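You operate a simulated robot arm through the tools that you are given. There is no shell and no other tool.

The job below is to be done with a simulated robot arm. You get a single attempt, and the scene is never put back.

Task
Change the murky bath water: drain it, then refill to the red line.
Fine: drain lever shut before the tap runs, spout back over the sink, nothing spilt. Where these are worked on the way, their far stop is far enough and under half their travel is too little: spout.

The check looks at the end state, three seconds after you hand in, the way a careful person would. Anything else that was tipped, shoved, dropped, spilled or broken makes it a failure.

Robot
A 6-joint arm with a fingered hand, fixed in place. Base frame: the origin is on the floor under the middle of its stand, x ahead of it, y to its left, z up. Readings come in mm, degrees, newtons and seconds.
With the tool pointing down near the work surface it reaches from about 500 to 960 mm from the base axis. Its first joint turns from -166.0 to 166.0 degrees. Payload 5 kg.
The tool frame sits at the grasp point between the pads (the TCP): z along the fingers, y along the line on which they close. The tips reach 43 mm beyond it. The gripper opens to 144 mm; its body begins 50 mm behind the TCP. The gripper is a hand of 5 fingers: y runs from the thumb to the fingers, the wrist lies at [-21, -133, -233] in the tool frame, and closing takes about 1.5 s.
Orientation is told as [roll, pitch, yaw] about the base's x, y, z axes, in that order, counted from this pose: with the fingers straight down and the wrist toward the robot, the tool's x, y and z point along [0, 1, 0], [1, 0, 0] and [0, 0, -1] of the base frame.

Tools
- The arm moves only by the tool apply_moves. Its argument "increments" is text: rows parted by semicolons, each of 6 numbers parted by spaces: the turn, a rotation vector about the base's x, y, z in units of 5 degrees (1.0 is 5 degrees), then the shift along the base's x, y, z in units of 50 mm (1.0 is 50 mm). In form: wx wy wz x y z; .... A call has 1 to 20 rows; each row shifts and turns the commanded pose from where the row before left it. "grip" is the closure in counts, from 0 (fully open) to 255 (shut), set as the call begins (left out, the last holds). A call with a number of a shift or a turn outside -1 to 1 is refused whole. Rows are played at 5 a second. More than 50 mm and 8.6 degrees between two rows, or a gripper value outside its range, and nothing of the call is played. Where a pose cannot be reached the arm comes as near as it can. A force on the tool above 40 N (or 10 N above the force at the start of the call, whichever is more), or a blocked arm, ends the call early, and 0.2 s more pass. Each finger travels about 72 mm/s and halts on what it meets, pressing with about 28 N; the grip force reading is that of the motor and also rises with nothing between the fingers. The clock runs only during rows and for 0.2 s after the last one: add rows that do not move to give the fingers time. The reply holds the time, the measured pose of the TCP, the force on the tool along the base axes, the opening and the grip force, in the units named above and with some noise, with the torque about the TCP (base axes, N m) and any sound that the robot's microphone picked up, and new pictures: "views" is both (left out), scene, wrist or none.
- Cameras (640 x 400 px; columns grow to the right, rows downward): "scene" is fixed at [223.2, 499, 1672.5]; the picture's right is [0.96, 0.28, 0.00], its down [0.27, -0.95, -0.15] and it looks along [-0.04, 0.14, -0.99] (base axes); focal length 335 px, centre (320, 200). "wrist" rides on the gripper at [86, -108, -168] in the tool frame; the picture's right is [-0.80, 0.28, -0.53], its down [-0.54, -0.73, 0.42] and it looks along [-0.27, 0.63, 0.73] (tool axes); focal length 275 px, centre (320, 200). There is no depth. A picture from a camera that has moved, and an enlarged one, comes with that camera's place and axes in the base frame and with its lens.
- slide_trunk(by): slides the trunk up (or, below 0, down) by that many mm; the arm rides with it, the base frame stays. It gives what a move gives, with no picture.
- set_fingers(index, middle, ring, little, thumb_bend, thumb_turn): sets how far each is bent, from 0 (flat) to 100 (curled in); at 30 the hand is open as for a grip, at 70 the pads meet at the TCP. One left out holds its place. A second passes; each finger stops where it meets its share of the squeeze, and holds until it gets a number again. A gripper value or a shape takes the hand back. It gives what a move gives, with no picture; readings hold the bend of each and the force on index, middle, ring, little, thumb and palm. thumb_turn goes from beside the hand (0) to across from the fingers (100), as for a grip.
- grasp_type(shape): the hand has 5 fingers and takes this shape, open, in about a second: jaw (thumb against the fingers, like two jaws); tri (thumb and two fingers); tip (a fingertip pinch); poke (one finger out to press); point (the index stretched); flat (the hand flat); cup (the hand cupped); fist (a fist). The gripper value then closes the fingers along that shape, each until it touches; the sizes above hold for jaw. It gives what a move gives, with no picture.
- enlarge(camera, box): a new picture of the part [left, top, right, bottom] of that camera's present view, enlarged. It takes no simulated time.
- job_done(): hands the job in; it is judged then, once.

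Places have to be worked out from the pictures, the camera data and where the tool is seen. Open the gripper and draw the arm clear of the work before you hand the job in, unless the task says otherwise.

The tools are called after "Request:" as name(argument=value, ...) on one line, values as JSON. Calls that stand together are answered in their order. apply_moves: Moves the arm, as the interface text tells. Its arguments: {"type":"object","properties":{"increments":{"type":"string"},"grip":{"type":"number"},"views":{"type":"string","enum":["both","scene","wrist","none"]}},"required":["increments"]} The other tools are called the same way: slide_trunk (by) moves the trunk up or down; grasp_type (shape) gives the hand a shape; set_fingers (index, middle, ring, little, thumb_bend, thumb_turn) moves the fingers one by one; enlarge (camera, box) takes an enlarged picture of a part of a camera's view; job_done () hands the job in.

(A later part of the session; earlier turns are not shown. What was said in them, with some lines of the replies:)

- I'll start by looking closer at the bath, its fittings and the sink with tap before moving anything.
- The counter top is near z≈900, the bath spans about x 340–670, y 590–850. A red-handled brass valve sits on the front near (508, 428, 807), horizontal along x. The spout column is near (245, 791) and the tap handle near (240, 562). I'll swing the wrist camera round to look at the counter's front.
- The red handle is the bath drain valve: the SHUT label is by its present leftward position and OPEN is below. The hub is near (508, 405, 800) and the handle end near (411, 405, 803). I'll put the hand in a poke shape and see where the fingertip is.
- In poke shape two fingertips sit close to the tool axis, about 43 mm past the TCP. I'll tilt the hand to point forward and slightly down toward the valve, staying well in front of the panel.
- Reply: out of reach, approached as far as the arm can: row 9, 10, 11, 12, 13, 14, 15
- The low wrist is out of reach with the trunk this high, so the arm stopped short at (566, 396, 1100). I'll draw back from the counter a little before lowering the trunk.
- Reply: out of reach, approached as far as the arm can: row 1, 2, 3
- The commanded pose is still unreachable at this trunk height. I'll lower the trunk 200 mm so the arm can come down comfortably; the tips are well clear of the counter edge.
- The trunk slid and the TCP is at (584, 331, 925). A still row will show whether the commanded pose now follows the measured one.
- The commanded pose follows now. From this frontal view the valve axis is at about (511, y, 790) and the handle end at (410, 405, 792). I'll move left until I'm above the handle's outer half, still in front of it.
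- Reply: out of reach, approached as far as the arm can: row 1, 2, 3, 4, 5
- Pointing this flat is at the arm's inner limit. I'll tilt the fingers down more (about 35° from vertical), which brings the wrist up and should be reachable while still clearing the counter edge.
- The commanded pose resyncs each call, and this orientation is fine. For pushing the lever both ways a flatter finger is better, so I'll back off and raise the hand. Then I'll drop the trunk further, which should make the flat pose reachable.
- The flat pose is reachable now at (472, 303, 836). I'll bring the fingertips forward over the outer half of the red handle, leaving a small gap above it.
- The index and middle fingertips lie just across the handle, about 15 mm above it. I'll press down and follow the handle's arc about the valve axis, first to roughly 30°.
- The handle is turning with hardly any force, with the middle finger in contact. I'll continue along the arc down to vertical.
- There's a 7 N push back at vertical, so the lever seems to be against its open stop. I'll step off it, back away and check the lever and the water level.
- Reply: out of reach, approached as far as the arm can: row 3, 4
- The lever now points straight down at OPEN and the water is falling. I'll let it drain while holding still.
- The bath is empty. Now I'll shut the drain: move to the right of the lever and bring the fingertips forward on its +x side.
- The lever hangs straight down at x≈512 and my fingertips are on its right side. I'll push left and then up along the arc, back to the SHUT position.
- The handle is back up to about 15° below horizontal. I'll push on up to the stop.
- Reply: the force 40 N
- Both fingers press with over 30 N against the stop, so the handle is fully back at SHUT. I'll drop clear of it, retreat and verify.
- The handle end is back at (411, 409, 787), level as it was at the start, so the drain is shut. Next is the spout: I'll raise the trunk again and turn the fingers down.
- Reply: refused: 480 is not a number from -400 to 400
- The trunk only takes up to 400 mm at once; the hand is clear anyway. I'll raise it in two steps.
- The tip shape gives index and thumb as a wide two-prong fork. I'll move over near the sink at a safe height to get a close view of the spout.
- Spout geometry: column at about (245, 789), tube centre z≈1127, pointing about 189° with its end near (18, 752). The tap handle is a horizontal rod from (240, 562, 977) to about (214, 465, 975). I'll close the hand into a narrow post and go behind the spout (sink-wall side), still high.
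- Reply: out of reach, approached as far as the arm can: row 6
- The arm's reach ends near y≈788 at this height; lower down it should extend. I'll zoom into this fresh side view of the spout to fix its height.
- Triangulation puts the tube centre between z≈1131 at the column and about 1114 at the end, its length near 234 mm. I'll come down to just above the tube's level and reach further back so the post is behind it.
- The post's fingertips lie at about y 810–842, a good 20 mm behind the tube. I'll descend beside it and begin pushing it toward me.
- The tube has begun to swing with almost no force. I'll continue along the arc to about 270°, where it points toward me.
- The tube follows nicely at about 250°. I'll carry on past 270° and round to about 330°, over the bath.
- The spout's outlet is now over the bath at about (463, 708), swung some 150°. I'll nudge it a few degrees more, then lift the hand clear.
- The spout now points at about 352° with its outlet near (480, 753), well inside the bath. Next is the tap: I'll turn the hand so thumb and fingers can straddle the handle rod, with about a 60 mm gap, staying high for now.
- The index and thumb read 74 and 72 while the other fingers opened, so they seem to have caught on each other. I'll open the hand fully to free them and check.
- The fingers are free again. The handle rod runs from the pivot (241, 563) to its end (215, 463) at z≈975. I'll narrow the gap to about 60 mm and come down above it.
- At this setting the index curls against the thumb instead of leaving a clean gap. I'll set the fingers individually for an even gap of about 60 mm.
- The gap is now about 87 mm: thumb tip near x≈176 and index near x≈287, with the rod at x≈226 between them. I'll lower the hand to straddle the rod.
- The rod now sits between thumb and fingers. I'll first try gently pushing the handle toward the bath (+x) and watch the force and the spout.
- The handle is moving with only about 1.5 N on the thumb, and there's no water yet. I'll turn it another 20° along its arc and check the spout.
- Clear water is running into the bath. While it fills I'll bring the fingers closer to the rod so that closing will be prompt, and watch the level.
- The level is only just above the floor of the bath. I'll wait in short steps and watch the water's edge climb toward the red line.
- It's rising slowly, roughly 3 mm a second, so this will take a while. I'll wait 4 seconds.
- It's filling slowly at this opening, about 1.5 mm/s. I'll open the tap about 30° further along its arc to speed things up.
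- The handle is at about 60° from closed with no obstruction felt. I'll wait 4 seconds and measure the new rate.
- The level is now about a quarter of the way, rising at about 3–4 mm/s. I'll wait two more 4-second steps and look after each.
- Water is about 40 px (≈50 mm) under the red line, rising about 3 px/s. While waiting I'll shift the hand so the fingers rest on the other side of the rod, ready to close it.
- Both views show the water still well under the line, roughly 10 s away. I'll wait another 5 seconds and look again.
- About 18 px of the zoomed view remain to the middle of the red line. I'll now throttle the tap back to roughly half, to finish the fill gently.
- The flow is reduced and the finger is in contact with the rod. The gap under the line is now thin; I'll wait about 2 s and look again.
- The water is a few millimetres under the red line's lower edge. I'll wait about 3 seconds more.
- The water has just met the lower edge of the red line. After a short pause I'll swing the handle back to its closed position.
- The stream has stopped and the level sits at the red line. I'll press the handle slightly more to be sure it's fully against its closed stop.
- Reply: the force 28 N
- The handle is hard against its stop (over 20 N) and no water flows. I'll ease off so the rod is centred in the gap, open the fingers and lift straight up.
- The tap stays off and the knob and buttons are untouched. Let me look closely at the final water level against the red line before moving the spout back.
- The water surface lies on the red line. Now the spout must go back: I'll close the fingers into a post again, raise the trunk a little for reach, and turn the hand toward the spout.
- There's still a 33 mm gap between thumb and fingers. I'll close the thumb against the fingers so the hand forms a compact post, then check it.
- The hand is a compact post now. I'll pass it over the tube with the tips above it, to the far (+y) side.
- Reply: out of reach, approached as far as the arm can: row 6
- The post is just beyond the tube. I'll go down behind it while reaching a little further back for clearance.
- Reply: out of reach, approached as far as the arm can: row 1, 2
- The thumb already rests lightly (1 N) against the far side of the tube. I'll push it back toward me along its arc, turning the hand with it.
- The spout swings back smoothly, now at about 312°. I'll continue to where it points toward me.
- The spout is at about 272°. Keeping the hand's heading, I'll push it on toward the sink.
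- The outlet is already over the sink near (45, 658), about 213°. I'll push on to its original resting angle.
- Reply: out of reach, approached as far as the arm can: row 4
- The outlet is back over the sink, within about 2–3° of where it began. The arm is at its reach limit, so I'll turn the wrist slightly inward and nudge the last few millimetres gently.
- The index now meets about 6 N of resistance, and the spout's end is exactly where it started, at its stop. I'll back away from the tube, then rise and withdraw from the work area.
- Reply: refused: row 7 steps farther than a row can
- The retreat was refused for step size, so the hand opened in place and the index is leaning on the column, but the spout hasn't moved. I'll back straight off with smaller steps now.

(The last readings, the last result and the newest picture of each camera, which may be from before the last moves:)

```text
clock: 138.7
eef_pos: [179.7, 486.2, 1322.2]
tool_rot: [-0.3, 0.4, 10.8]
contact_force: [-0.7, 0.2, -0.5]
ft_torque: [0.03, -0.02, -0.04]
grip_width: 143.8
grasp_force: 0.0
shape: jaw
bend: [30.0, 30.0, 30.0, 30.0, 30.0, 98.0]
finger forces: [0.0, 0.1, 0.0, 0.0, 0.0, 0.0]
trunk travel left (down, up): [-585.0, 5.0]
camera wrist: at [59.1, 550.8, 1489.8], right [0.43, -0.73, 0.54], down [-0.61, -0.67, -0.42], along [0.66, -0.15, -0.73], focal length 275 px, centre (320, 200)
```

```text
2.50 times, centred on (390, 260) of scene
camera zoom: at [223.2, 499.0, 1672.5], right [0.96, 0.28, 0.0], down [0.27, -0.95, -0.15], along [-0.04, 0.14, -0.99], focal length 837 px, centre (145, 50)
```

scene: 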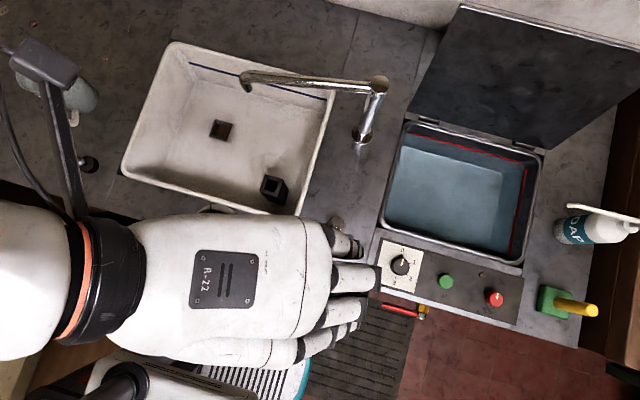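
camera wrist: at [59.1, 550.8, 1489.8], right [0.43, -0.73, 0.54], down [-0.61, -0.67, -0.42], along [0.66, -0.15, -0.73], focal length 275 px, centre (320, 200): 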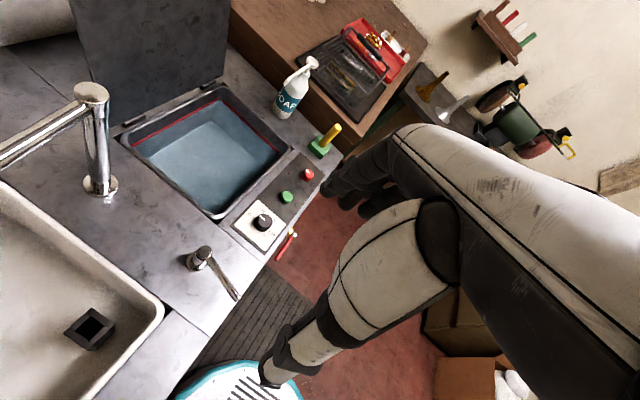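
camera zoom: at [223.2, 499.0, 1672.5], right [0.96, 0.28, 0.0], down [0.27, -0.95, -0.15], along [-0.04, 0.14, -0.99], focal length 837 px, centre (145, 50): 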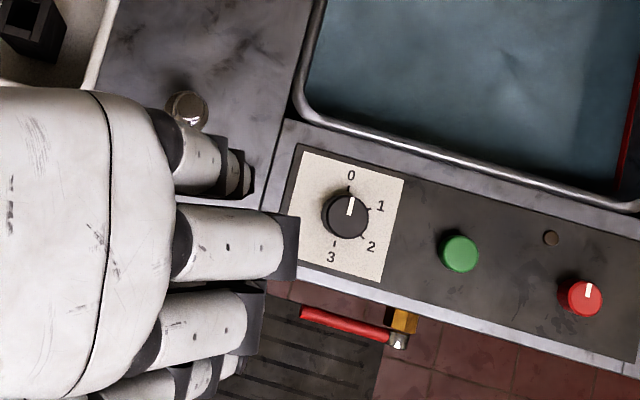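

Spout and drain lever are both exactly where they were at the start. I'll draw the arm further off the counter and make a last check of water level and tap.

Request:
apply_moves(increments="0 0 0 0 -0.5 0.2; 0 0 0 0 -0.5 0.2; 0 0 0 0 -0.3 0.2; 0 0 0 0 0 0; 0 0 0 0 0 0; 0 0 0 0 0 0; 0 0 0 0 0 0; 0 0 0 0 0 0; 0 0 0 0 0 0; 0 0 0 0 0 0", views="both")

Request:
enlarge(camera="scene", box=[400, 110, 550, 250])

Request:
enlarge(camera="wrist", box=[90, 60, 330, 300])

Request:
enlarge(camera="wrist", box=[110, 70, 230, 160])

```text
clock: 140.9
eef_pos: [180.5, 420.0, 1352.3]
tool_rot: [-0.2, 0.3, 10.8]
contact_force: [-0.6, 0.1, -0.2]
ft_torque: [-0.02, 0.02, -0.04]
grip_width: 143.4
grasp_force: 0.1
shape: jaw
bend: [30.0, 30.0, 30.0, 30.0, 30.0, 98.0]
finger forces: [0.1, 0.0, 0.1, 0.0, 0.0, 0.0]
trunk travel left (down, up): [-585.0, 5.0]
camera wrist: at [59.7, 484.1, 1520.8], right [0.43, -0.73, 0.54], down [-0.61, -0.67, -0.42], along [0.66, -0.15, -0.73], focal length 275 px, centre (320, 200)
```

scene: 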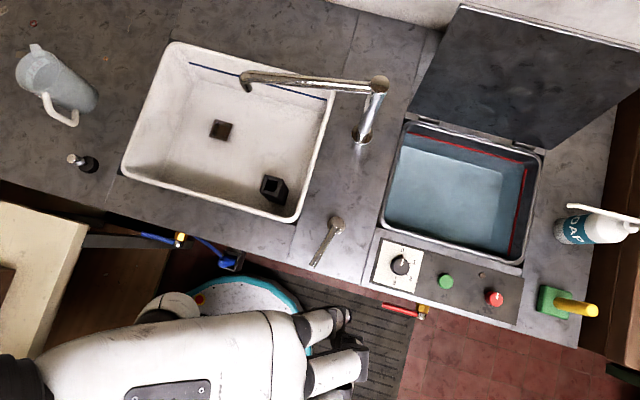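
wrist: 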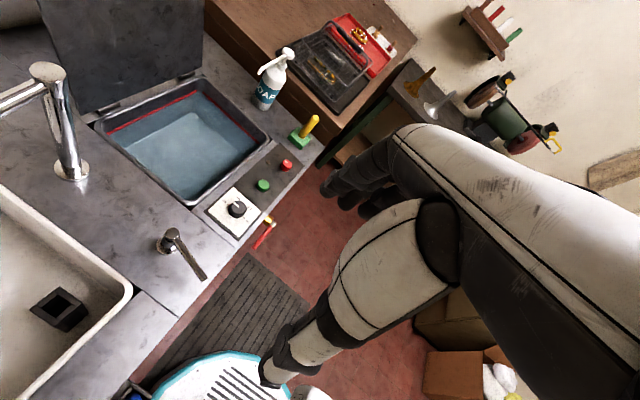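

```text
2.86 times, centred on (475, 180) of scene
camera zoom: at [223.2, 499.0, 1672.5], right [0.96, 0.28, 0.0], down [0.27, -0.95, -0.15], along [-0.04, 0.14, -0.99], focal length 956 px, centre (-123, 257)
```

zoom: 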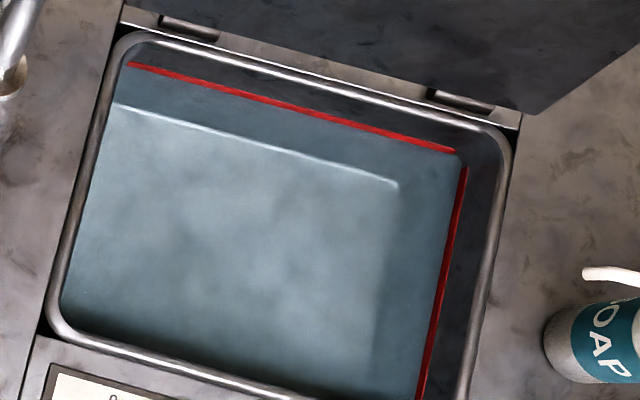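

```text
1.67 times, centred on (210, 180) of wrist
camera zoom: at [59.7, 484.1, 1520.8], right [0.43, -0.73, 0.54], down [-0.61, -0.67, -0.42], along [0.66, -0.15, -0.73], focal length 459 px, centre (503, 233)
```

zoom: 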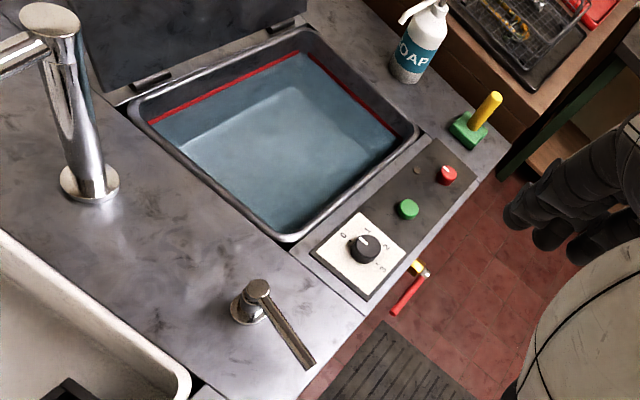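

```text
4.44 times, centred on (170, 115) of wrist
camera zoom: at [59.7, 484.1, 1520.8], right [0.43, -0.73, 0.54], down [-0.61, -0.67, -0.42], along [0.66, -0.15, -0.73], focal length 1224 px, centre (987, 578)
```

zoom: 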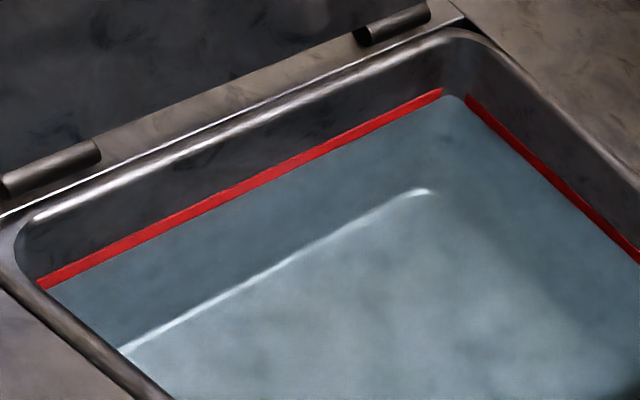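

The clear water holds steady on the red line. The tap and drain are shut, the spout is back over the sink, nothing else has moved, and the hand is open and clear. I'm handing the job in.

Request:
job_done()

```text
The job is handed in.
```

The bath is drained and refilled with clear water, and the surface is on the red line.

- **Drain lever:** I opened it until the bath was empty. I then pushed it back hard against its SHUT stop before the tap ran.
- **Tap:** I filled the bath with the spout over it and closed the handle firmly against its stop. No water was running, and the level held steady until I handed in.
- **Spout:** It is back over the sink, at the same angle it started from.
- **Everything else:** I saw no spills, and the knob, buttons, soap and other items look as they did at the start. While I was backing off, the opening index finger leaned briefly on the spout column at about 12 N. The spout did not move.

The hand is open and clear of the counter. The job is handed in; no result has come back yet.
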